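You operate a simulated robot arm through the tools that you are given. There is no shell and no other tool. Be economical: measure what you need, move in short steps, check, and stop when the job is done.

You are at the controls of a simulated robot arm. One attempt, no reset.

## Task
Swap the eyelet on the post for the size on the card, then wind 20 m.
Fine: the old eyelet goes into the free ring.

It is judged by the outcome, as a careful person would: the job done as asked, and still so three seconds after it is handed in. It fails if anything else is knocked over, pushed out of place, dropped, spilled or broken.

## Robot
A 6-joint arm with a two-finger parallel gripper, fixed in place. Base frame: the origin is at the foot of the arm, x ahead of it, y to its left, z up; the work surface is at about z = 840. Lengths are in mm, angles in degrees, forces in N, time in s.
With the tool pointing down near the work surface it reaches from about 260 to 680 mm from the base axis. Its first joint turns from -66.0 to 66.0 degrees. Payload 2.9 kg.
The TCP is the grasp point between the finger pads, 30 mm short of the fingertips. In the tool frame z runs along the fingers and y along their closing line. The gripper opens to 110 mm. The fingers are 20 mm wide and 10 mm thick; the gripper's body (48 by 112 mm) begins 55 mm behind the TCP.
Orientation is told as [roll, pitch, yaw] about the base's x, y, z axes, in that order, counted from this pose: with the fingers straight down and closing along the base's y, the tool's x points along the base's -x, its y along +y and its z along -z.

## Interface
- The arm moves only by the tool play_rows. Its argument "plan" is a list of rows, each a list of 3 entries, a list of its own where there are three numbers: the gripper command, from -1 (shut) to 1 (fully open), values between in proportion, then the shift along the tool's x, y, z in units of 250 mm (1.0 is 250 mm), then the turn, a rotation vector about the tool's x, y, z in units of 90 degrees (1.0 is 90 degrees). In form: [[fingers, [dx, dy, dz], [rx, ry, rz]], ...]. A call has 1 to 20 rows; each row is the pose to reach, as a shift and turn from the pose commanded when the call began, along the tool's axes at that moment. A call with a number of a shift or a turn outside -1 to 1 is refused whole. A row lasts 0.2 s, in which the tool goes at most 50 mm and 8.6 degrees; a call with a longer step from one row to the next is refused whole, and so is a gripper value outside its range. A pose out of reach is approached as far as the arm can. The call stops where the force on the tool passes 40 N (or 10 N more than at its start, if that is more) or the arm is blocked; 0.2 s more then pass. The fingers move at their own pace (about 108 mm/s each) and stop on an object; they squeeze with about 23 N. The grip force told is the motor's: it shows also when the fingers shut on nothing. Time passes only in rows, and 0.2 s behind the last, so rows that repeat a pose let the fingers close. The reply holds the time, the measured pose of the TCP, the force on the tool along the base axes, the opening and the grip force, in the units named above and with some noise, with the torque about the TCP (base axes, N m) and any sound that the robot's microphone picked up.
- Cameras (640 x 400 px; columns grow to the right, rows downward): "scene" is fixed at [105.6, 452.4, 1404.4]; the picture's right is [-0.53, -0.85, 0.00], its down [-0.45, 0.28, -0.85] and it looks along [0.72, -0.45, -0.53] (base axes); focal length 282 px, centre (320, 200). "wrist" rides on the gripper at [72, 17, -103] in the tool frame; the picture's right is [-0.23, 0.97, 0.00], its down [-0.76, -0.18, -0.62] and it looks along [-0.61, -0.14, 0.78] (tool axes); focal length 222 px, centre (320, 200). There is no depth. A picture from a camera that has moved, and an enlarged one, comes with that camera's place and axes in the base frame and with its lens. The place of the scene camera against the robot may be out by one fixed shift of up to 25 mm in any direction.
- snapshot(camera): a new picture of that camera. It takes no simulated time.
- zoom(camera, box): a new picture of the part [left, top, right, bottom] of that camera's present view, enlarged. It takes no simulated time.
- close_job(): hands the job in; it is judged then, once.

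Work in short steps. Places have to be worked out from the pictures, the camera data and where the tool is seen: move nearer, look again, correct. Check each grasp and each placing, and mend what went wrong. You have 120 turns and 68 pictures in all, those below and enlarged ones among them. Open the gripper and draw the arm clear of the work before you hand the job in, unless the task says otherwise; then end with one line.

The tools are called after "Call:" as a command line: name --argument value ..., lists and objects as JSON in quotes. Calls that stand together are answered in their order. play_rows: Moves the arm, as the interface text tells. Its arguments: {"type":"object","properties":{"plan":{"type":"array"}},"required":["plan"]} The other tools are called the same way: snapshot (camera) takes a picture; zoom (camera, box) takes an enlarged picture of a part of a camera's view; close_job () hands the job in.

At the start:

```text
t: 0.0
tool_pos: [458.9, -12.8, 1215.0]
ee_rot: [0.1, 0.0, -0.1]
ft_force: [0.0, 0.0, -0.3]
ft_torque: [0.02, -0.01, 0.01]
gripper_width: 109.8
grip_force: 0.1
```

scene: 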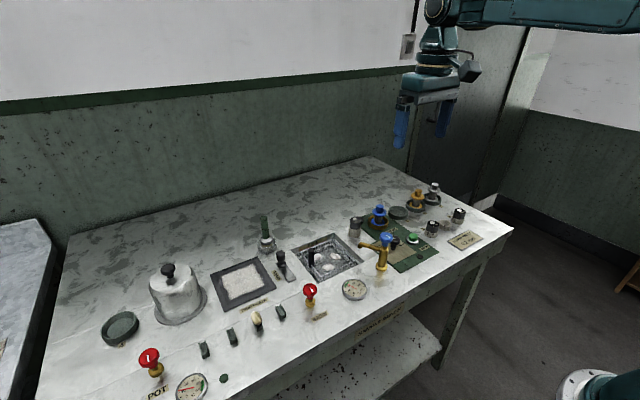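
wrist: 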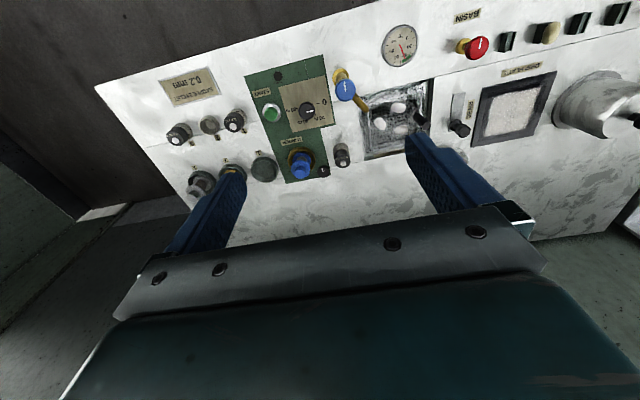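

The bench holds many items; I first enlarge the winder region in both views to identify the card, post, rings and dial.

Call:
zoom --camera "scene" --box '[320, 170, 500, 280]'

Call:
zoom --camera "wrist" --box '[140, 50, 380, 200]'

```text
3.56 times, centred on (410, 225) of scene
camera zoom: at [105.6, 452.4, 1404.4], right [-0.53, -0.85, 0.0], down [-0.45, 0.28, -0.85], along [0.72, -0.45, -0.53], focal length 1001 px, centre (0, 111)
```

zoom: 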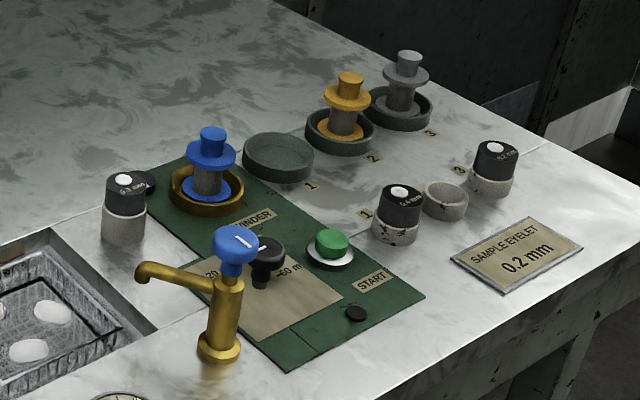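

```text
2.67 times, centred on (260, 125) of wrist
camera zoom: at [386.4, 5.2, 1318.4], right [0.23, 0.97, 0.0], down [0.76, -0.18, 0.62], along [0.61, -0.14, -0.78], focal length 592 px, centre (480, 400)
```

zoom: 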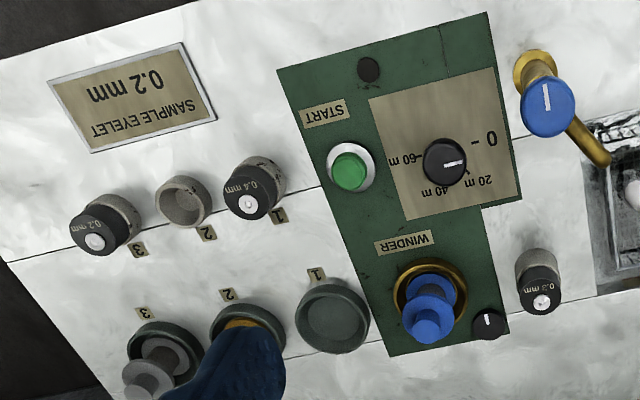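

I read the card as 0.2 mm. The post near the basin carries 0.3, the small rings hold 0.4 (1), nothing (2) and 0.2 (3), and the dial goes 0/20/40/60 m. I move closer to look.

Call:
play_rows --plan '[[1, [-0.017, -0.11, 0.108], [0, 0, 0]], [1, [-0.034, -0.22, 0.216], [0, 0, 0]], [1, [-0.05, -0.33, 0.324], [0, 0, 0]], [1, [-0.067, -0.44, 0.432], [0, 0, 0]], [1, [-0.084, -0.548, 0.54], [0, 0, 0]], [1, [-0.084, -0.548, 0.54], [0, 0, 0]]]'

Call:
snapshot --camera "wrist"

```text
t: 1.4
tool_pos: [482.8, -150.6, 1080.2]
ee_rot: [0.0, -0.1, -0.1]
ft_force: [0.3, -0.2, -0.5]
ft_torque: [0.01, 0.0, 0.01]
gripper_width: 110.0
grip_force: 0.0
```

```text
63 pictures are left
camera wrist: at [409.7, -133.4, 1182.4], right [0.23, 0.97, 0.0], down [0.76, -0.18, 0.62], along [0.61, -0.14, -0.78], focal length 222 px, centre (320, 200)
```

wrist: 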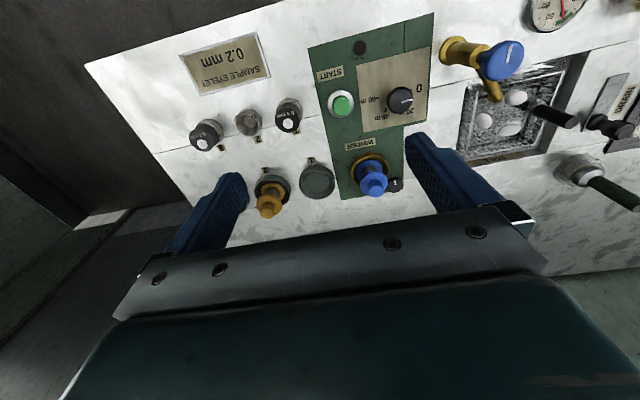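

Closer now; I enlarge the eyelets and dial for precise positions.

Call:
zoom --camera "wrist" --box '[180, 80, 340, 180]'

Call:
zoom --camera "wrist" --box '[300, 20, 540, 200]'

Call:
zoom --camera "scene" --box '[330, 190, 420, 280]'

```text
4.00 times, centred on (260, 130) of wrist
camera zoom: at [409.7, -133.4, 1182.4], right [0.23, 0.97, 0.0], down [0.76, -0.18, 0.62], along [0.61, -0.14, -0.78], focal length 888 px, centre (560, 480)
```

zoom: 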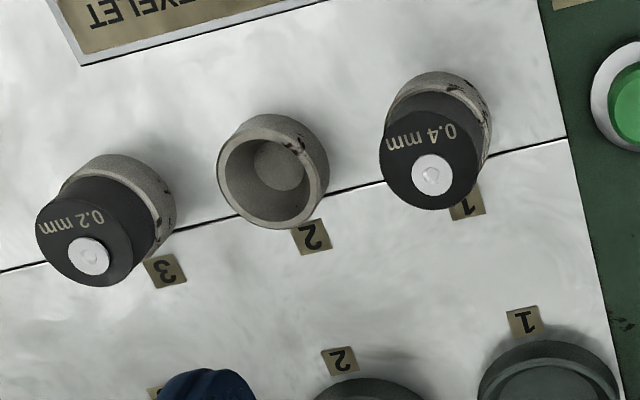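

```text
2.22 times, centred on (420, 110) of wrist
camera zoom: at [409.7, -133.4, 1182.4], right [0.23, 0.97, 0.0], down [0.76, -0.18, 0.62], along [0.61, -0.14, -0.78], focal length 494 px, centre (98, 400)
```

zoom: 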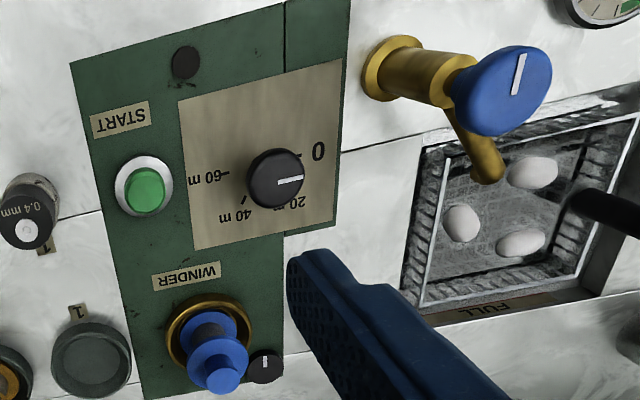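

```text
4.44 times, centred on (375, 235) of scene
camera zoom: at [105.6, 452.4, 1404.4], right [-0.53, -0.85, 0.0], down [-0.45, 0.28, -0.85], along [0.72, -0.45, -0.53], focal length 1252 px, centre (76, 44)
```

zoom: 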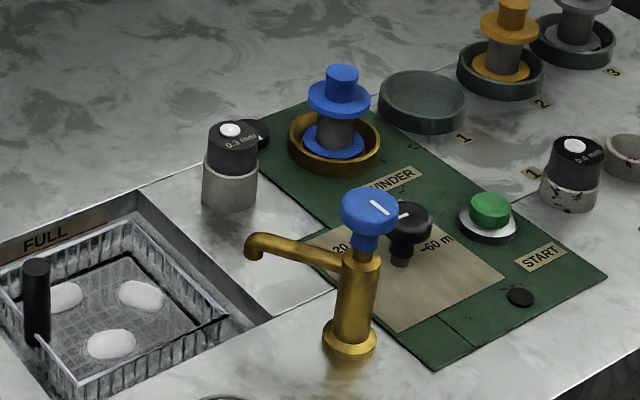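

The eyelet caps are about 35 mm across, 0.2 at about (500, -329) and free ring 2 at about (500, -263). Next I look at the post from above it.

Call:
play_rows --plan '[[1, [-0.086, 0.12, 0.04], [0, 0, 0]], [1, [-0.172, 0.24, 0.08], [0, 0, 0]], [1, [-0.257, 0.361, 0.12], [0, 0, 0]], [1, [-0.343, 0.482, 0.16], [0, 0, 0]], [1, [-0.429, 0.602, 0.2], [0, 0, 0]], [1, [-0.429, 0.602, 0.2], [0, 0, 0]]]'

Call:
snapshot --camera "wrist"

```text
t: 2.8
tool_pos: [586.2, 3.2, 1032.6]
ee_rot: [0.0, 0.0, 0.0]
ft_force: [0.7, 0.0, -0.1]
ft_torque: [-0.03, 0.01, -0.02]
gripper_width: 110.1
grip_force: 0.1
```

```text
59 pictures are left
camera wrist: at [514.6, 19.8, 1136.8], right [0.23, 0.97, 0.0], down [0.76, -0.18, 0.62], along [0.61, -0.14, -0.78], focal length 222 px, centre (320, 200)
```

wrist: 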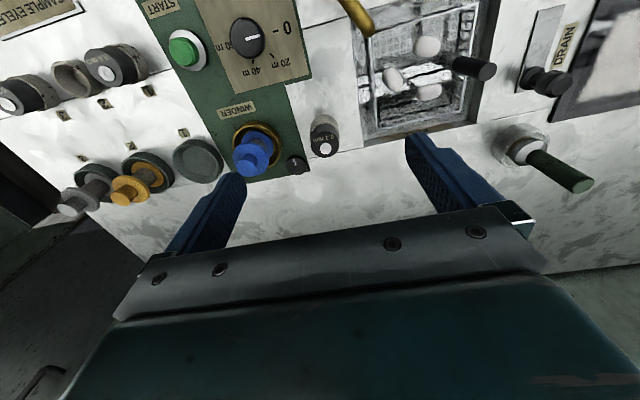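

Call:
zoom --camera "wrist" --box '[284, 100, 364, 170]'

Call:
zoom --camera "wrist" --box '[200, 0, 310, 100]'

```text
5.71 times, centred on (324, 135) of wrist
camera zoom: at [514.6, 19.8, 1136.8], right [0.23, 0.97, 0.0], down [0.76, -0.18, 0.62], along [0.61, -0.14, -0.78], focal length 1269 px, centre (297, 571)
```

zoom: 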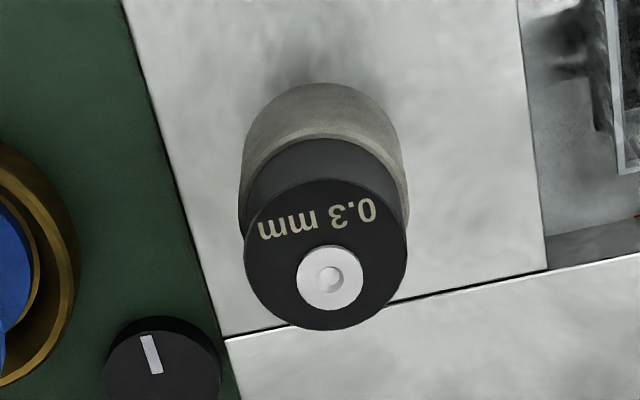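

```text
4.00 times, centred on (255, 50) of wrist
camera zoom: at [514.6, 19.8, 1136.8], right [0.23, 0.97, 0.0], down [0.76, -0.18, 0.62], along [0.61, -0.14, -0.78], focal length 888 px, centre (580, 800)
```

zoom: 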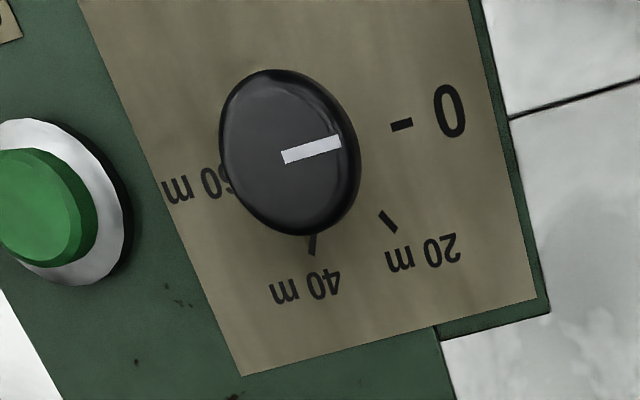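

The eyelet on the post has its top at about (628, 2, 889), about 35 mm wide with roughly 17 mm above the tube. I descend over it half open and check the alignment.

Call:
play_rows --plan '[[0.15, [-0.08, 0.003, 0.08], [0, 0, 0]], [0.15, [-0.164, 0.005, 0.2], [0, 0, 0]], [0.15, [-0.164, 0.005, 0.32], [0, 0, 0]], [0.15, [-0.164, 0.005, 0.32], [0, 0, 0]], [0.15, [-0.164, 0.005, 0.32], [0, 0, 0]]]'

Call:
snapshot --camera "wrist"

Call:
zoom --camera "scene" --box '[330, 170, 430, 250]'

```text
t: 4.0
tool_pos: [627.9, 5.0, 950.2]
ee_rot: [0.0, 0.0, 0.0]
ft_force: [0.5, 0.5, -0.5]
ft_torque: [-0.01, 0.0, 0.02]
gripper_width: 63.2
grip_force: 0.2
```

```text
56 pictures are left
camera wrist: at [556.2, 21.1, 1053.3], right [0.23, 0.97, 0.0], down [0.76, -0.18, 0.62], along [0.61, -0.14, -0.78], focal length 222 px, centre (320, 200)
```

wrist: 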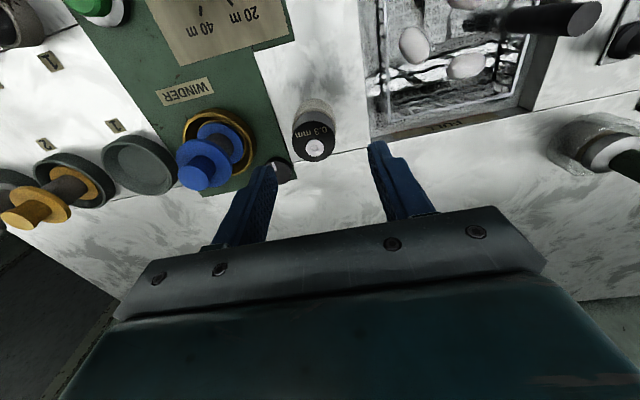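

```text
5.00 times, centred on (380, 210) of scene
camera zoom: at [105.6, 452.4, 1404.4], right [-0.53, -0.85, 0.0], down [-0.45, 0.28, -0.85], along [0.72, -0.45, -0.53], focal length 1408 px, centre (20, 150)
```

zoom: 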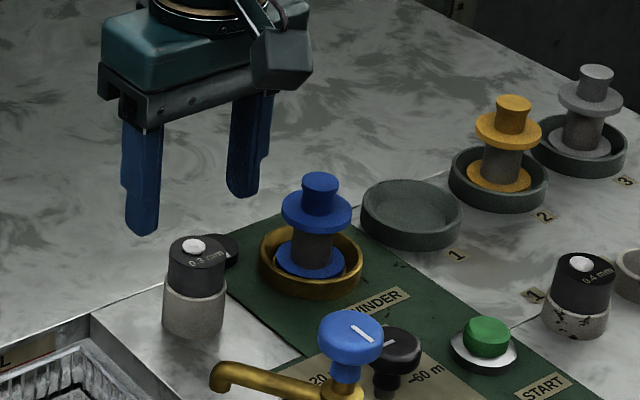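

The cap sits about 4.5 mm to -y and 1 mm to -x of the tool axis. I correct this and descend so the tips are just above the tube rim, then look before closing.

Call:
play_rows --plan '[[0.1, [0.004, -0.018, 0.0], [0, 0, 0]], [0.1, [0.004, -0.018, 0.08], [0, 0, 0]], [0.1, [0.004, -0.018, 0.13], [0, 0, 0]], [0.1, [0.004, -0.018, 0.17], [0, 0, 0]], [0.1, [0.004, -0.018, 0.17], [0, 0, 0]]]'

Call:
zoom --camera "wrist" --box '[240, 100, 400, 220]'

Call:
zoom --camera "scene" --box '[330, 190, 390, 240]'

```text
t: 5.2
tool_pos: [625.9, -0.7, 906.0]
ee_rot: [0.0, 0.0, 0.0]
ft_force: [-0.3, -0.2, 0.1]
ft_torque: [-0.03, 0.01, -0.01]
gripper_width: 60.5
grip_force: 0.0
```

```text
3.33 times, centred on (320, 160) of wrist
camera zoom: at [554.6, 14.9, 1010.2], right [0.23, 0.97, 0.0], down [0.76, -0.18, 0.62], along [0.61, -0.14, -0.78], focal length 740 px, centre (320, 333)
```

zoom: 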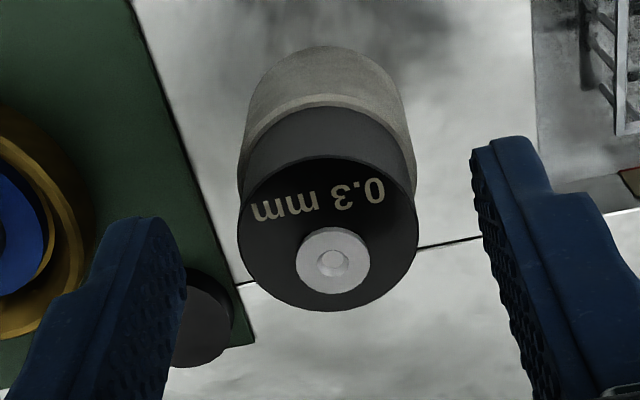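

```text
8.00 times, centred on (360, 215) of scene
camera zoom: at [105.6, 452.4, 1404.4], right [-0.53, -0.85, 0.0], down [-0.45, 0.28, -0.85], along [0.72, -0.45, -0.53], focal length 2253 px, centre (0, 80)
```

zoom: 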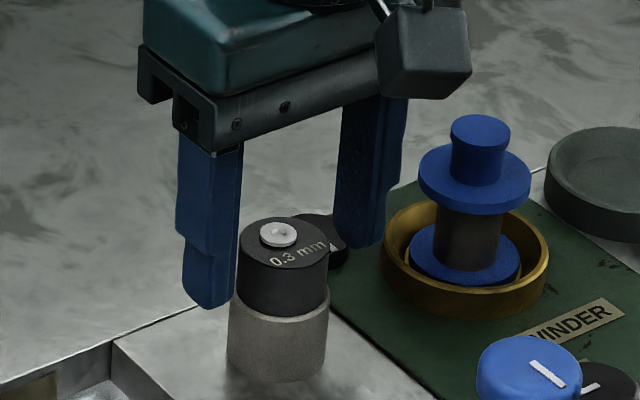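

It is well centred; I go 4 mm lower and close on the cap.

Call:
play_rows --plan '[[0.1, [0.006, 0.004, 0.016], [0, 0, 0]], [-0.2, [0.006, 0.004, 0.016], [0, 0, 0]], [-0.6, [0.006, 0.004, 0.016], [0, 0, 0]], [-1, [0.006, 0.004, 0.016], [0, 0, 0]], [-1, [0.006, 0.004, 0.016], [0, 0, 0]], [-1, [0.006, 0.004, 0.016], [0, 0, 0]]]'

Call:
zoom --camera "wrist" --box '[240, 100, 400, 220]'

```text
t: 6.6
tool_pos: [626.2, -0.6, 903.5]
ee_rot: [0.0, 0.0, 0.0]
ft_force: [0.7, 1.3, 0.7]
ft_torque: [-0.01, 0.01, -0.01]
gripper_width: 32.3
grip_force: 23.1
```

```text
3.33 times, centred on (320, 160) of wrist
camera zoom: at [553.7, 16.5, 1006.0], right [0.23, 0.97, 0.0], down [0.76, -0.18, 0.62], along [0.61, -0.14, -0.78], focal length 740 px, centre (320, 333)
```

zoom: 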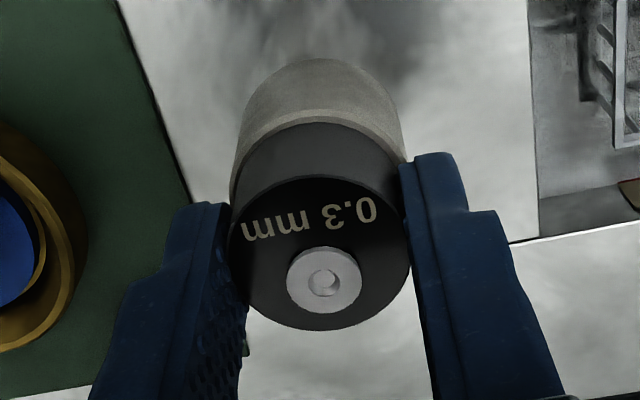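

Holding the cap at 32 mm. I lift slowly and check it comes out of the tube.

Call:
play_rows --plan '[[-1, [0, 0, -0.02], [0, 0, 0]], [-1, [0, 0, -0.06], [0, 0, 0]], [-1, [0, 0, -0.12], [0, 0, 0]], [-1, [0, 0, -0.2], [0, 0, 0]], [-1, [0, 0, -0.28], [0, 0, 0]], [-1, [0, 0, -0.36], [0, 0, 0]], [-1, [0, 0, -0.36], [0, 0, 0]]]'

Call:
zoom --camera "scene" --box '[330, 160, 430, 240]'

Call:
snapshot --camera "wrist"

```text
t: 8.2
tool_pos: [623.9, -2.0, 994.6]
ee_rot: [0.0, -0.1, 0.0]
ft_force: [-0.5, -0.5, -1.3]
ft_torque: [0.0, 0.02, 0.02]
gripper_width: 32.5
grip_force: 23.3
```

```text
5.00 times, centred on (380, 200) of scene
camera zoom: at [105.6, 452.4, 1404.4], right [-0.53, -0.85, 0.0], down [-0.45, 0.28, -0.85], along [0.72, -0.45, -0.53], focal length 1408 px, centre (20, 200)
```

zoom: 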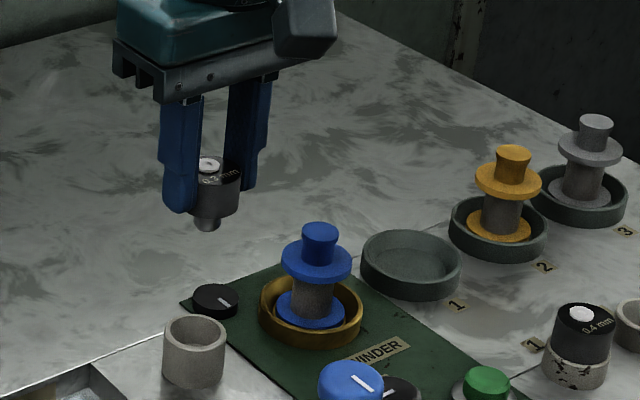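

```text
50 pictures are left
camera wrist: at [552.9, 15.2, 1097.4], right [0.23, 0.97, 0.0], down [0.76, -0.18, 0.62], along [0.61, -0.14, -0.78], focal length 222 px, centre (320, 200)
```

wrist: 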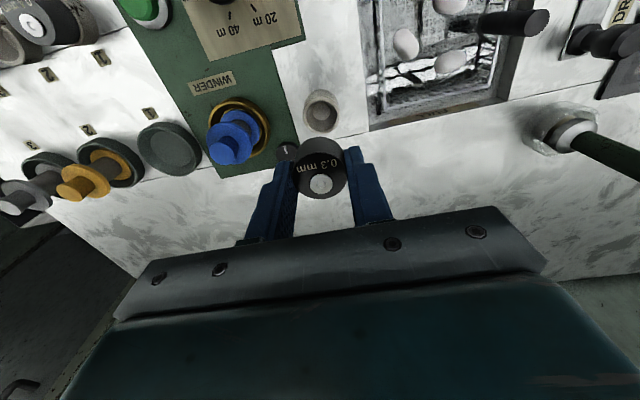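

The eyelet came out, with a narrower spigot beneath it. I carry it high toward free ring 2, stopping a little short to view the ring.

Call:
play_rows --plan '[[-1, [0.05, -0.08, -0.1], [0, 0, 0]], [-1, [0.12, -0.22, -0.1], [0, 0, 0]], [-1, [0.19, -0.36, -0.1], [0, 0, 0]], [-1, [0.26, -0.5, -0.1], [0, 0, 0]], [-1, [0.34, -0.64, -0.1], [0, 0, 0]], [-1, [0.42, -0.78, -0.1], [0, 0, 0]], [-1, [0.48, -0.89, -0.1], [0, 0, 0]], [-1, [0.5, -0.95, -0.1], [0, 0, 0]], [-1, [0.5, -0.95, -0.1], [0, 0, 0]]]'

Call:
zoom --camera "wrist" --box '[200, 60, 400, 200]'

Call:
zoom --camera "scene" --box '[400, 160, 480, 260]'

```text
t: 10.2
tool_pos: [498.9, -241.1, 1018.6]
ee_rot: [-0.1, 0.0, 0.0]
ft_force: [0.3, -0.1, 0.5]
ft_torque: [0.02, -0.02, -0.03]
gripper_width: 32.4
grip_force: 23.0
```

```text
2.86 times, centred on (300, 130) of wrist
camera zoom: at [427.1, -224.0, 1121.5], right [0.23, 0.97, 0.0], down [0.76, -0.18, 0.62], along [0.61, -0.14, -0.78], focal length 635 px, centre (377, 400)
```

zoom: 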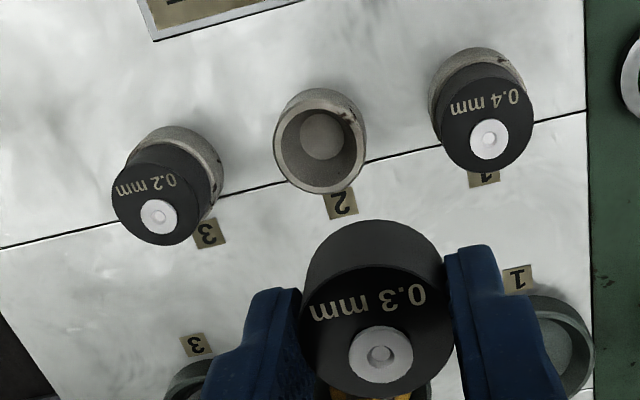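

```text
4.00 times, centred on (440, 210) of scene
camera zoom: at [105.6, 452.4, 1404.4], right [-0.53, -0.85, 0.0], down [-0.45, 0.28, -0.85], along [0.72, -0.45, -0.53], focal length 1127 px, centre (-160, 160)
```

zoom: 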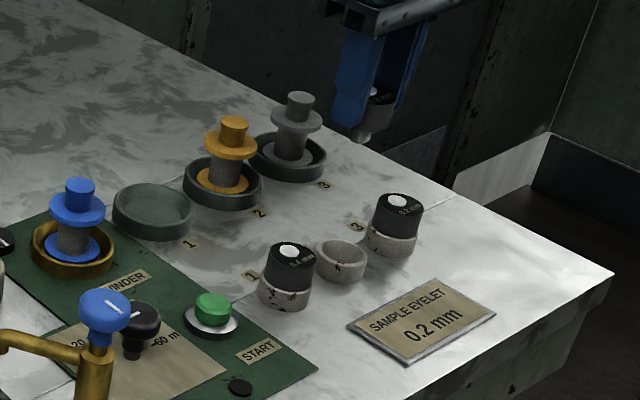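

Ring 2's rim appears centred near (502, -262.5) with a rim at about z 854. I move above it and lower to about 930 to check alignment.

Call:
play_rows --plan '[[-1, [-0.006, -0.094, 0.06], [0, 0, 0]], [-1, [-0.006, -0.094, 0.18], [0, 0, 0]], [-1, [-0.006, -0.094, 0.3], [0, 0, 0]], [-1, [-0.006, -0.094, 0.354], [0, 0, 0]], [-1, [-0.006, -0.094, 0.354], [0, 0, 0]]]'

Call:
zoom --camera "wrist" --box '[240, 80, 400, 200]'

Call:
zoom --camera "scene" --box '[410, 180, 470, 240]'

```text
t: 11.4
tool_pos: [502.7, -264.4, 931.2]
ee_rot: [-0.1, 0.0, 0.1]
ft_force: [-0.2, 0.5, -0.2]
ft_torque: [0.01, -0.03, -0.01]
gripper_width: 32.3
grip_force: 22.5
```

```text
3.33 times, centred on (320, 140) of wrist
camera zoom: at [430.4, -246.9, 1034.1], right [0.23, 0.97, 0.0], down [0.76, -0.18, 0.62], along [0.61, -0.14, -0.78], focal length 740 px, centre (320, 400)
```

zoom: 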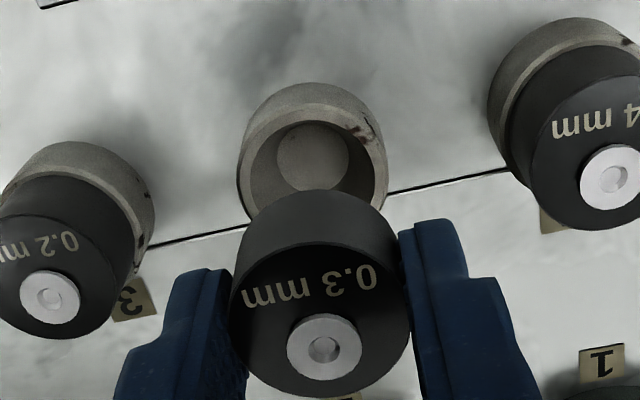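

```text
6.67 times, centred on (440, 210) of scene
camera zoom: at [105.6, 452.4, 1404.4], right [-0.53, -0.85, 0.0], down [-0.45, 0.28, -0.85], along [0.72, -0.45, -0.53], focal length 1878 px, centre (-480, 133)
```

zoom: 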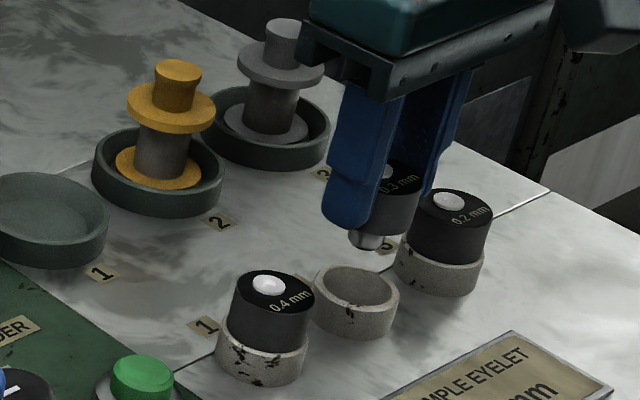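

The ring looks slightly offset from the cap; I zoom for an accurate rim measurement.

Call:
zoom --camera "wrist" --box '[290, 92, 350, 142]'

```text
8.00 times, centred on (320, 117) of wrist
camera zoom: at [430.4, -246.9, 1034.1], right [0.23, 0.97, 0.0], down [0.76, -0.18, 0.62], along [0.61, -0.14, -0.78], focal length 1777 px, centre (320, 864)
```

zoom: 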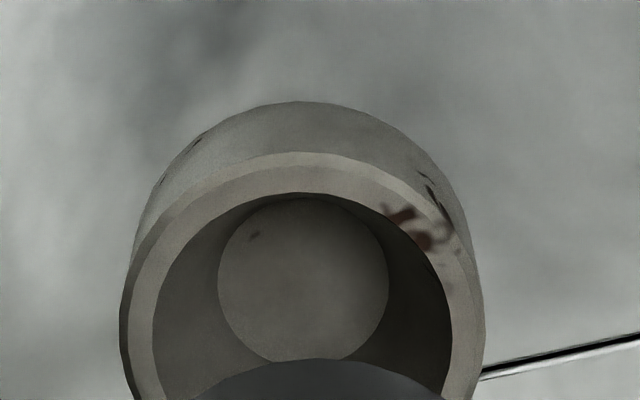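

The ring centre is about 2.5 mm to -x and 1.9 mm to -y of the tool. I correct and lower toward the rim.

Call:
play_rows --plan '[[-1, [0.01, -0.0075, 0.0], [0, 0, 0]], [-1, [0.01, -0.0075, 0.06], [0, 0, 0]], [-1, [0.01, -0.0075, 0.1], [0, 0, 0]], [-1, [0.01, -0.0075, 0.132], [0, 0, 0]], [-1, [0.01, -0.0075, 0.132], [0, 0, 0]]]'

Call:
zoom --camera "wrist" --box '[260, 90, 380, 190]'

Call:
zoom --camera "scene" --box '[420, 190, 470, 235]'

```text
t: 12.6
tool_pos: [498.9, -263.2, 897.9]
ee_rot: [0.0, -0.1, -0.1]
ft_force: [-0.5, -0.4, -0.7]
ft_torque: [0.04, 0.01, 0.02]
gripper_width: 32.1
grip_force: 23.5
```

```text
4.00 times, centred on (320, 140) of wrist
camera zoom: at [426.5, -246.7, 1000.6], right [0.23, 0.97, 0.0], down [0.76, -0.18, 0.62], along [0.61, -0.14, -0.78], focal length 888 px, centre (320, 440)
```

zoom: 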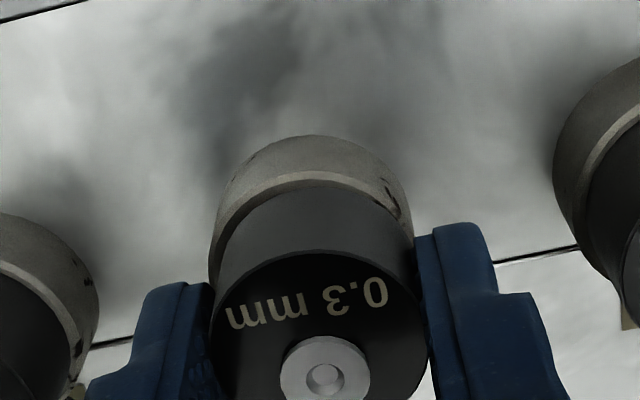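

```text
8.89 times, centred on (445, 212) of scene
camera zoom: at [105.6, 452.4, 1404.4], right [-0.53, -0.85, 0.0], down [-0.45, 0.28, -0.85], along [0.72, -0.45, -0.53], focal length 2504 px, centre (-791, 89)
```

zoom: 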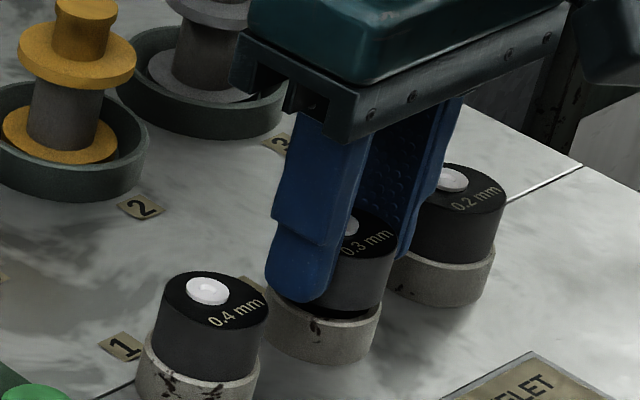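

Nearly seated, with the cap a few mm above the rim. I shift 1.2 mm to -y and lower in small steps, watching force.

Call:
play_rows --plan '[[-1, [0, -0.005, 0.0], [0, 0, 0]], [-1, [0, -0.005, 0.008], [0, 0, 0]], [-1, [0, -0.005, 0.016], [0, 0, 0]], [-1, [0, -0.005, 0.016], [0, 0, 0]]]'

Call:
zoom --camera "scene" --box '[420, 190, 470, 235]'

```text
t: 13.6
tool_pos: [499.9, -264.7, 893.6]
ee_rot: [0.0, -0.1, -0.1]
ft_force: [0.5, 0.0, 0.2]
ft_torque: [-0.01, -0.01, 0.0]
gripper_width: 32.4
grip_force: 23.4
```

```text
8.89 times, centred on (445, 212) of scene
camera zoom: at [105.6, 452.4, 1404.4], right [-0.53, -0.85, 0.0], down [-0.45, 0.28, -0.85], along [0.72, -0.45, -0.53], focal length 2504 px, centre (-791, 89)
```

zoom: 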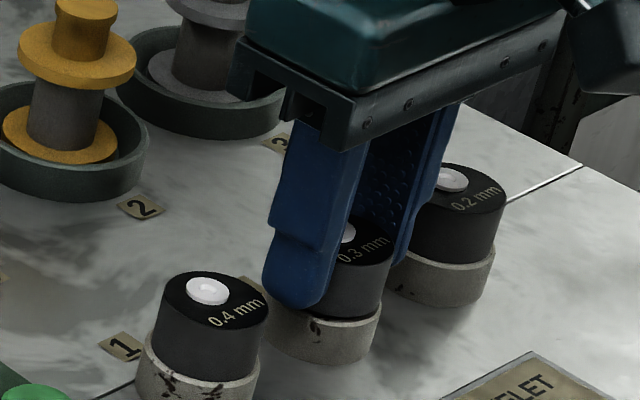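

Almost seated; I continue 1 mm at a time looking for contact.

Call:
play_rows --plan '[[-1, [0, 0, 0.004], [0, 0, 0]], [-1, [0, 0, 0.008], [0, 0, 0]], [-1, [0, 0, 0.008], [0, 0, 0]]]'

```text
t: 14.4
tool_pos: [499.5, -264.7, 891.7]
ee_rot: [0.0, 0.0, 0.0]
ft_force: [-0.5, 0.4, 1.3]
ft_torque: [-0.03, 0.04, -0.02]
gripper_width: 32.6
grip_force: 23.1
```

Call:
play_rows --plan '[[-1, [0, 0, 0.004], [0, 0, 0]], [-1, [0, 0, 0.006], [0, 0, 0]], [-1, [0, 0, 0.006], [0, 0, 0]]]'

Call:
zoom --camera "wrist" --box '[260, 90, 380, 190]'

```text
t: 15.2
tool_pos: [498.2, -264.5, 889.7]
ee_rot: [-0.2, -0.1, 0.0]
ft_force: [0.5, 2.0, 11.2]
ft_torque: [0.13, 0.11, 0.0]
gripper_width: 32.2
grip_force: 22.9
```

```text
4.00 times, centred on (320, 140) of wrist
camera zoom: at [427.4, -247.8, 993.4], right [0.23, 0.97, 0.0], down [0.76, -0.18, 0.63], along [0.61, -0.14, -0.78], focal length 888 px, centre (320, 440)
```

zoom: 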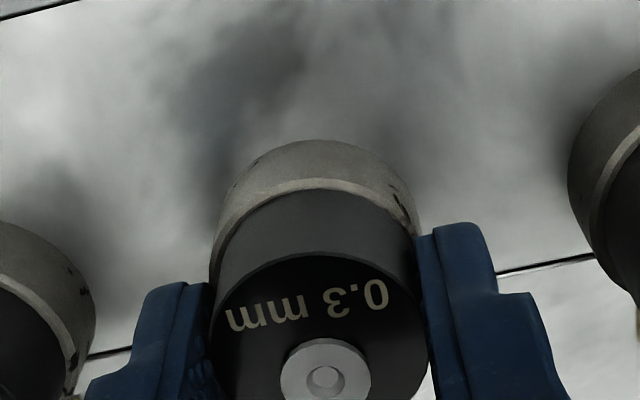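

Contact at 11 N, centred on the ring: it is seated. I release and rise, then check.

Call:
play_rows --plan '[[-0.5, [0, 0, 0], [0, 0, 0]], [-0.1, [0, 0, 0], [0, 0, 0]], [-0.1, [0, 0, -0.01], [0, 0, 0]], [-0.1, [0, 0, -0.06], [0, 0, 0]], [-0.1, [0, 0, -0.18], [0, 0, 0]], [-0.1, [0, 0, -0.32], [0, 0, 0]], [-0.1, [0, 0, -0.4], [0, 0, 0]], [-0.1, [0, 0, -0.4], [0, 0, 0]]]'

Call:
zoom --camera "wrist" --box '[200, 60, 400, 200]'

Call:
zoom --camera "scene" --box '[410, 190, 470, 240]'

```text
t: 17.0
tool_pos: [496.3, -264.8, 990.8]
ee_rot: [0.1, 0.0, 0.0]
ft_force: [-0.3, 0.4, 0.0]
ft_torque: [-0.02, -0.02, -0.01]
gripper_width: 49.3
grip_force: 0.1
```

```text
2.86 times, centred on (300, 130) of wrist
camera zoom: at [423.9, -247.4, 1094.8], right [0.23, 0.97, 0.0], down [0.76, -0.18, 0.62], along [0.61, -0.14, -0.78], focal length 635 px, centre (377, 400)
```

zoom: 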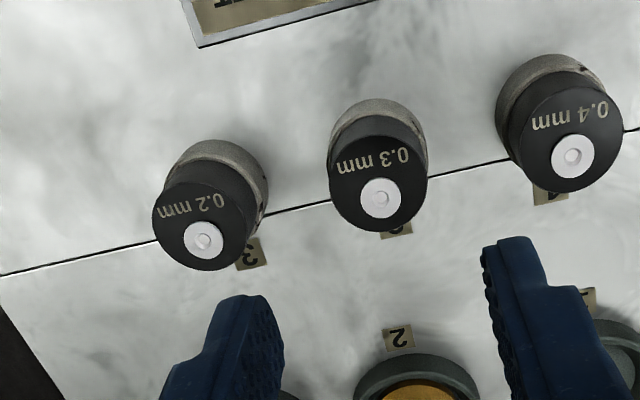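

```text
8.00 times, centred on (440, 215) of scene
camera zoom: at [105.6, 452.4, 1404.4], right [-0.53, -0.85, 0.0], down [-0.45, 0.28, -0.85], along [0.72, -0.45, -0.53], focal length 2253 px, centre (-640, 80)
```

zoom: 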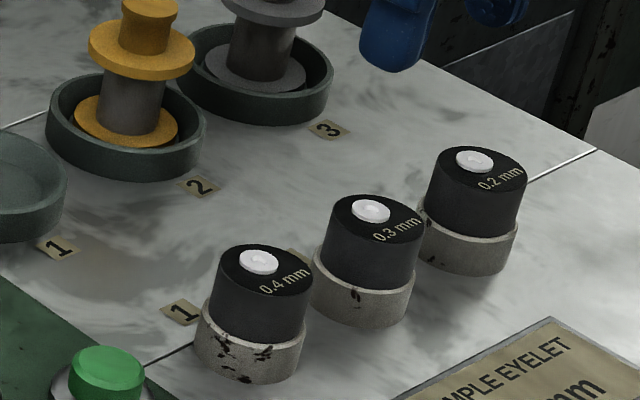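

The 0.3 is seated level with its neighbours. The 0.2 eyelet is 66 mm further along -y; I move above it at z 950 and check.

Call:
play_rows --plan '[[0, [-0.001, -0.13, 0.0], [0, 0, 0]], [0, [-0.002, -0.263, 0.0], [0, 0, 0]], [0, [-0.002, -0.263, 0.1], [0, 0, 0]], [0, [-0.002, -0.263, 0.16], [0, 0, 0]], [0, [-0.002, -0.263, 0.16], [0, 0, 0]]]'

Call:
zoom --camera "wrist" --box '[240, 80, 400, 200]'

```text
t: 18.2
tool_pos: [500.8, -329.6, 953.4]
ee_rot: [0.0, 0.0, 0.0]
ft_force: [-0.4, -1.0, -0.2]
ft_torque: [0.01, 0.01, 0.03]
gripper_width: 55.0
grip_force: 0.1
```

```text
3.33 times, centred on (320, 140) of wrist
camera zoom: at [427.7, -313.3, 1055.1], right [0.23, 0.97, 0.0], down [0.76, -0.18, 0.62], along [0.61, -0.14, -0.78], focal length 740 px, centre (320, 400)
```

zoom: 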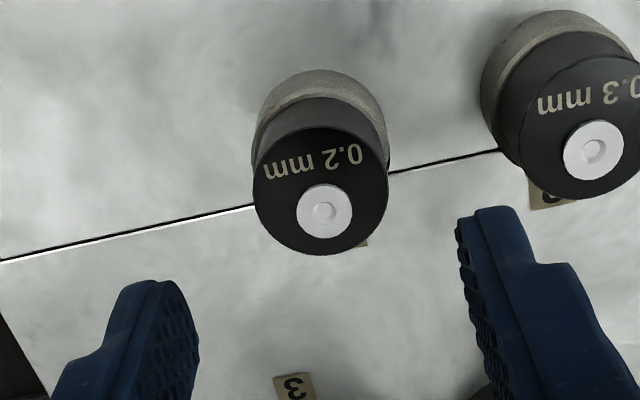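

Aligned within a millimetre. I descend to the same height as the release (889.5) and close.

Call:
play_rows --plan '[[0, [0, 0, 0.1], [0, 0, 0]], [0, [0, 0, 0.19], [0, 0, 0]], [0, [0, 0, 0.238], [0, 0, 0]], [0, [0, 0, 0.238], [0, 0, 0]], [-0.4, [0, 0, 0.238], [0, 0, 0]], [-0.8, [0, 0, 0.238], [0, 0, 0]], [-1, [0, 0, 0.238], [0, 0, 0]], [-1, [0, 0, 0.238], [0, 0, 0]]]'

Call:
zoom --camera "wrist" --box '[240, 80, 400, 200]'

```text
t: 20.0
tool_pos: [498.7, -330.6, 891.5]
ee_rot: [0.0, 0.0, 0.0]
ft_force: [1.2, -0.5, -0.2]
ft_torque: [0.0, -0.04, -0.01]
gripper_width: 32.5
grip_force: 22.6
```

```text
3.33 times, centred on (320, 140) of wrist
camera zoom: at [427.1, -313.3, 994.7], right [0.23, 0.97, 0.0], down [0.76, -0.18, 0.62], along [0.61, -0.14, -0.78], focal length 740 px, centre (320, 400)
```

zoom: 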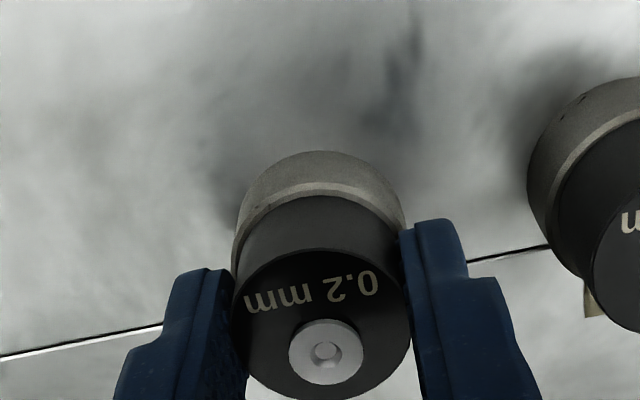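

Gripped. I lift slowly to 1020 and start toward the post.

Call:
play_rows --plan '[[-1, [0, 0, -0.02], [0, 0, 0]], [-1, [0, 0, -0.08], [0, 0, 0]], [-1, [0, 0, -0.2], [0, 0, 0]], [-1, [0, 0, -0.36], [0, 0, 0]], [-1, [0, 0, -0.52], [0, 0, 0]], [-1, [-0.05, 0.13, -0.52], [0, 0, 0]], [-1, [-0.1, 0.26, -0.52], [0, 0, 0]], [-1, [-0.15, 0.39, -0.52], [0, 0, 0]], [-1, [-0.2, 0.52, -0.52], [0, 0, 0]], [-1, [-0.2, 0.52, -0.52], [0, 0, 0]]]'

Call:
snapshot --camera "wrist"

```text
t: 22.2
tool_pos: [549.8, -201.6, 1018.7]
ee_rot: [0.0, 0.0, 0.0]
ft_force: [1.2, 0.2, -0.2]
ft_torque: [0.02, 0.03, -0.01]
gripper_width: 32.3
grip_force: 23.1
```

```text
36 pictures are left
camera wrist: at [477.5, -183.7, 1121.8], right [0.23, 0.97, 0.0], down [0.76, -0.18, 0.62], along [0.61, -0.14, -0.78], focal length 222 px, centre (320, 200)
```

wrist: 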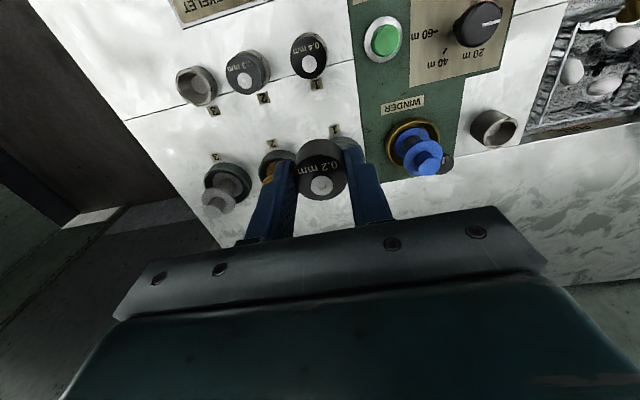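

Held firmly. I continue to above the post and lower to about 940.

Call:
play_rows --plan '[[-1, [-0.06, 0.15, 0], [0, 0, 0]], [-1, [-0.12, 0.3, 0], [0, 0, 0]], [-1, [-0.18, 0.45, 0], [0, 0, 0]], [-1, [-0.24, 0.6, 0], [0, 0, 0]], [-1, [-0.29, 0.74, 0], [0, 0, 0]], [-1, [-0.302, 0.8, 0], [0, 0, 0]], [-1, [-0.302, 0.8, 0.1], [0, 0, 0]], [-1, [-0.302, 0.8, 0.22], [0, 0, 0]], [-1, [-0.302, 0.8, 0.3], [0, 0, 0]], [-1, [-0.302, 0.8, 0.3], [0, 0, 0]]]'

Call:
zoom --camera "wrist" --box '[260, 80, 380, 180]'

```text
t: 24.4
tool_pos: [626.7, -2.4, 946.4]
ee_rot: [0.0, 0.1, 0.0]
ft_force: [0.2, 1.5, 0.5]
ft_torque: [-0.01, -0.01, -0.01]
gripper_width: 32.6
grip_force: 23.3
```

```text
4.00 times, centred on (320, 130) of wrist
camera zoom: at [554.3, 14.7, 1049.6], right [0.23, 0.97, 0.0], down [0.76, -0.18, 0.62], along [0.61, -0.14, -0.78], focal length 888 px, centre (320, 480)
```

zoom: 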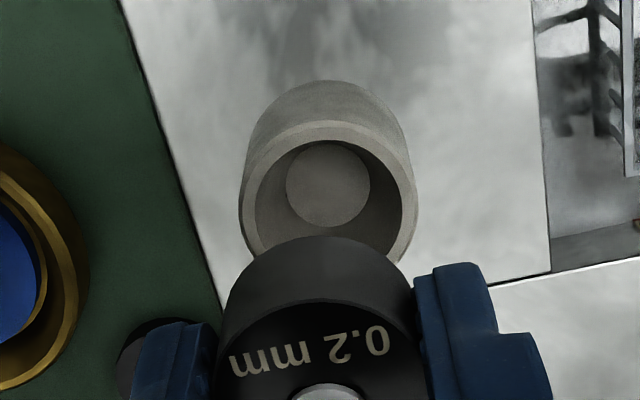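

The tube looks about 1.5 mm to +y and 1 mm to -x of the cap. I adjust and lower to near the rim.

Call:
play_rows --plan '[[-1, [0.005, 0.005, 0], [0, 0, 0]], [-1, [0.005, 0.005, 0.06], [0, 0, 0]], [-1, [0.005, 0.005, 0.11], [0, 0, 0]], [-1, [0.005, 0.005, 0.136], [0, 0, 0]], [-1, [0.005, 0.005, 0.136], [0, 0, 0]]]'

Call:
zoom --camera "wrist" --box '[260, 90, 380, 190]'

Call:
zoom --camera "scene" --box '[330, 190, 390, 240]'

```text
t: 25.6
tool_pos: [624.5, 0.5, 913.2]
ee_rot: [0.0, -0.1, 0.0]
ft_force: [-0.4, -0.2, -0.4]
ft_torque: [0.01, -0.02, 0.02]
gripper_width: 32.4
grip_force: 23.2
```

```text
4.00 times, centred on (320, 140) of wrist
camera zoom: at [552.7, 16.9, 1016.1], right [0.23, 0.97, 0.0], down [0.76, -0.18, 0.62], along [0.61, -0.14, -0.78], focal length 888 px, centre (320, 440)
```

zoom: 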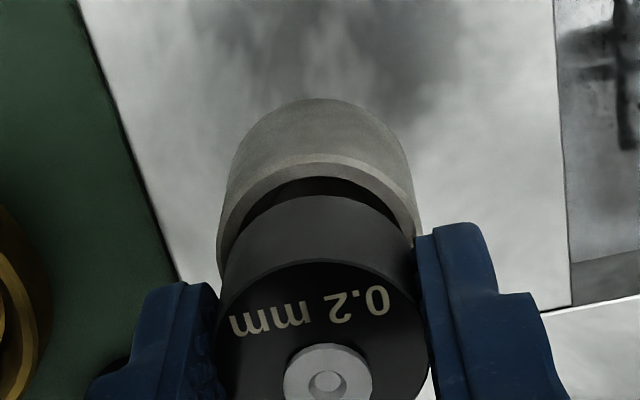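

```text
8.00 times, centred on (360, 215) of scene
camera zoom: at [105.6, 452.4, 1404.4], right [-0.53, -0.85, 0.0], down [-0.45, 0.28, -0.85], along [0.72, -0.45, -0.53], focal length 2253 px, centre (0, 80)
```

zoom: 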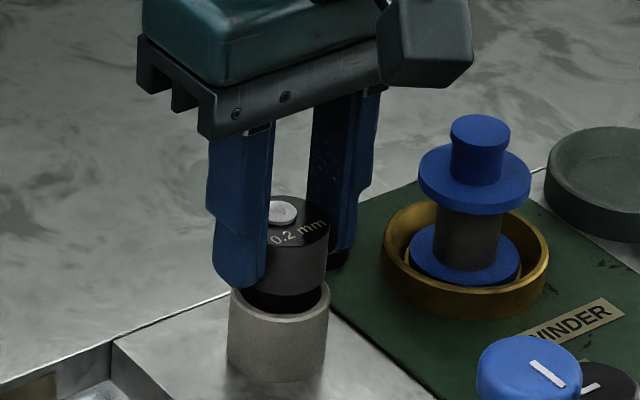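

Aligned. I lower in small steps to find contact, expected around 904.

Call:
play_rows --plan '[[-1, [0, 0, 0.01], [0, 0, 0]], [-1, [0, 0, 0.018], [0, 0, 0]], [-1, [0, 0, 0.024], [0, 0, 0]], [-1, [0, 0, 0.024], [0, 0, 0]]]'

```text
t: 26.6
tool_pos: [624.3, 0.4, 905.9]
ee_rot: [-0.1, 0.1, -0.1]
ft_force: [-0.4, 0.4, 0.2]
ft_torque: [0.01, 0.01, 0.01]
gripper_width: 32.5
grip_force: 23.5
```

Call:
play_rows --plan '[[-1, [0, 0, 0.004], [0, 0, 0]], [-1, [0, 0, 0.006], [0, 0, 0]], [-1, [0, 0, 0.006], [0, 0, 0]]]'

Call:
zoom --camera "wrist" --box '[260, 90, 380, 190]'

```text
t: 27.4
tool_pos: [624.1, -0.0, 904.5]
ee_rot: [0.0, 0.0, 0.1]
ft_force: [-0.7, -0.2, -0.9]
ft_torque: [-0.02, -0.01, 0.03]
gripper_width: 32.5
grip_force: 22.9
```

```text
4.00 times, centred on (320, 140) of wrist
camera zoom: at [552.7, 17.2, 1007.2], right [0.23, 0.97, 0.0], down [0.76, -0.18, 0.62], along [0.61, -0.14, -0.78], focal length 888 px, centre (320, 440)
```

zoom: 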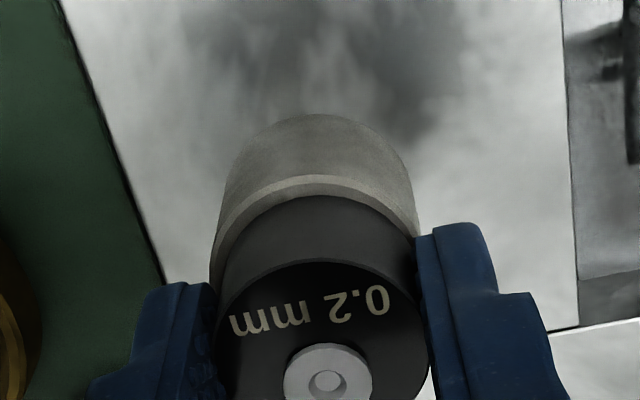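

Not in contact yet; a further 1–3 mm with a slight -y correction.

Call:
play_rows --plan '[[-1, [0.002, -0.003, 0.004], [0, 0, 0]], [-1, [0.002, -0.003, 0.008], [0, 0, 0]], [-1, [0.002, -0.003, 0.008], [0, 0, 0]]]'

```text
t: 28.2
tool_pos: [623.2, -0.1, 901.5]
ee_rot: [0.0, -0.2, 0.0]
ft_force: [1.7, 3.6, 11.5]
ft_torque: [0.12, 0.12, -0.01]
gripper_width: 32.7
grip_force: 22.7
```

Contact at 11.5 N at cmd z 901.5, the same signature as the first seating. I release and rise to inspect.

Call:
play_rows --plan '[[-0.5, [0, 0, 0], [0, 0, 0]], [0, [0, 0, 0], [0, 0, 0]], [0, [0, 0, -0.01], [0, 0, 0]], [0, [0, 0, -0.06], [0, 0, 0]], [0, [0, 0, -0.18], [0, 0, 0]], [0, [0, 0, -0.32], [0, 0, 0]], [0, [0, 0, -0.45], [0, 0, 0]], [0, [0, 0, -0.45], [0, 0, 0]]]'

Call:
zoom --camera "wrist" --box '[260, 90, 380, 190]'

Call:
zoom --camera "scene" --box '[330, 190, 420, 265]'

```text
t: 30.0
tool_pos: [623.0, 1.5, 1010.9]
ee_rot: [0.0, 0.0, 0.0]
ft_force: [-0.3, 0.7, 0.9]
ft_torque: [0.0, -0.03, 0.03]
gripper_width: 55.0
grip_force: 0.0
```

```text
4.00 times, centred on (320, 140) of wrist
camera zoom: at [551.1, 18.1, 1113.8], right [0.23, 0.97, 0.0], down [0.76, -0.18, 0.62], along [0.61, -0.14, -0.78], focal length 888 px, centre (320, 440)
```

zoom: 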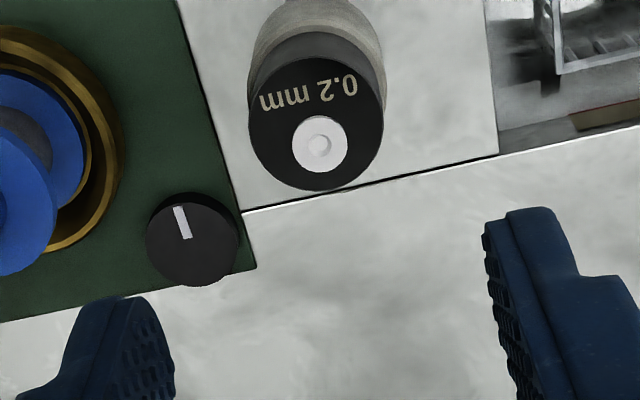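

```text
5.33 times, centred on (375, 228) of scene
camera zoom: at [105.6, 452.4, 1404.4], right [-0.53, -0.85, 0.0], down [-0.45, 0.28, -0.85], along [0.72, -0.45, -0.53], focal length 1502 px, centre (27, 53)
```

zoom: 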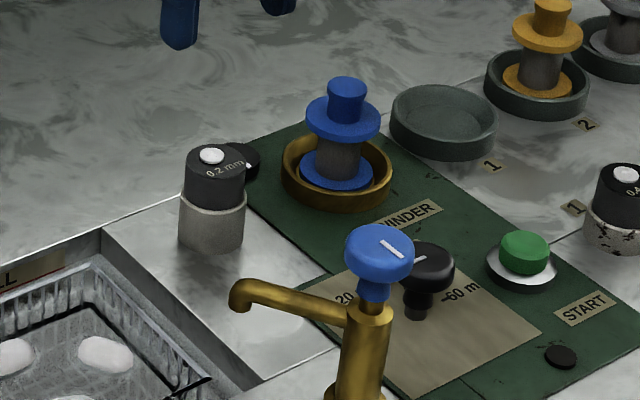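

The 0.2 eyelet is seated on the post. The dial centre is at about (511, -51), top about z 874, pointer on 0, with 20 m about 60° clockwise seen from above. I move above it with the tool yawed -30° to allow the turn, keeping clear of the tap.

Call:
play_rows --plan '[[0, [0.11, -0.05, 0], [0, 0, -0.08]], [0, [0.22, -0.1, 0], [0, 0, -0.16]], [0, [0.33, -0.15, 0], [0, 0, -0.25]], [0, [0.44, -0.195, 0], [0, 0, -0.333]], [0, [0.451, -0.2, 0.056], [0, 0, -0.333]], [0, [0.451, -0.2, 0.056], [0, 0, -0.333]]]'

Call:
snapshot --camera "wrist"

```text
t: 31.4
tool_pos: [511.2, -49.4, 1000.2]
ee_rot: [0.0, 0.1, 30.0]
ft_force: [0.5, 0.0, 0.8]
ft_torque: [-0.02, -0.01, 0.0]
gripper_width: 55.3
grip_force: 0.1
```

```text
29 pictures are left
camera wrist: at [439.6, -71.7, 1102.2], right [-0.29, 0.96, 0.0], down [0.75, 0.23, 0.62], along [0.6, 0.18, -0.78], focal length 222 px, centre (320, 200)
```

wrist: 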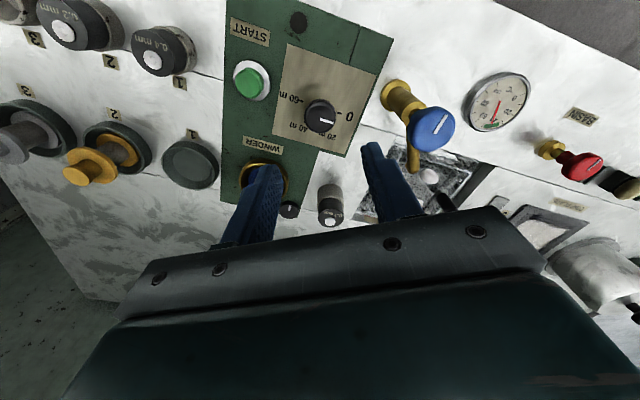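

The dial is directly under the tool. The tap handle is at (475, 26, ~943), just outside the gripper's turning radius. I lower to 930 and check the alignment.

Call:
play_rows --plan '[[0, [0, 0, 0.14], [0, 0, 0]], [0, [0, 0, 0.28], [0, 0, 0]], [0, [0, 0, 0.28], [0, 0, 0]]]'

Call:
zoom --camera "wrist" --box '[240, 80, 400, 200]'

Call:
zoom --camera "scene" --box '[340, 200, 430, 275]'

```text
t: 32.2
tool_pos: [513.4, -50.5, 931.2]
ee_rot: [0.0, 0.0, 29.9]
ft_force: [-0.1, 0.4, 0.7]
ft_torque: [-0.02, 0.01, -0.02]
gripper_width: 54.8
grip_force: 0.0
```

```text
3.33 times, centred on (320, 140) of wrist
camera zoom: at [441.7, -71.8, 1035.0], right [-0.29, 0.96, 0.0], down [0.75, 0.23, 0.62], along [0.6, 0.18, -0.78], focal length 740 px, centre (320, 400)
```

zoom: 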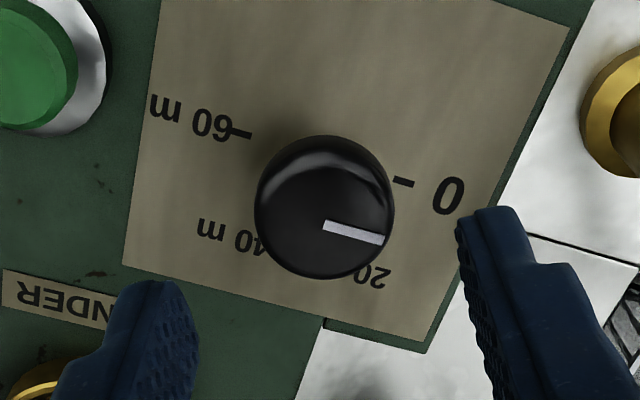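

```text
5.33 times, centred on (385, 238) of scene
camera zoom: at [105.6, 452.4, 1404.4], right [-0.53, -0.85, 0.0], down [-0.45, 0.28, -0.85], along [0.72, -0.45, -0.53], focal length 1502 px, centre (-27, 0)
```

zoom: 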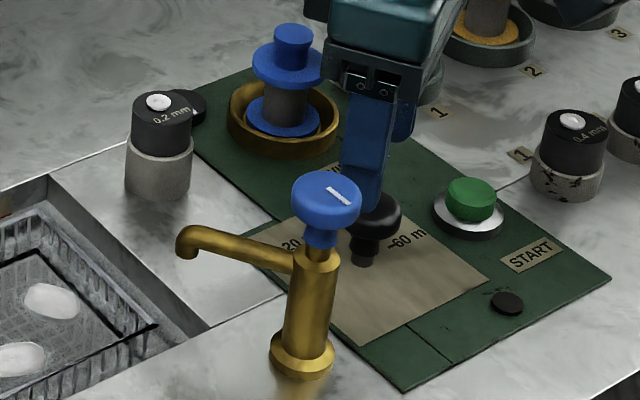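

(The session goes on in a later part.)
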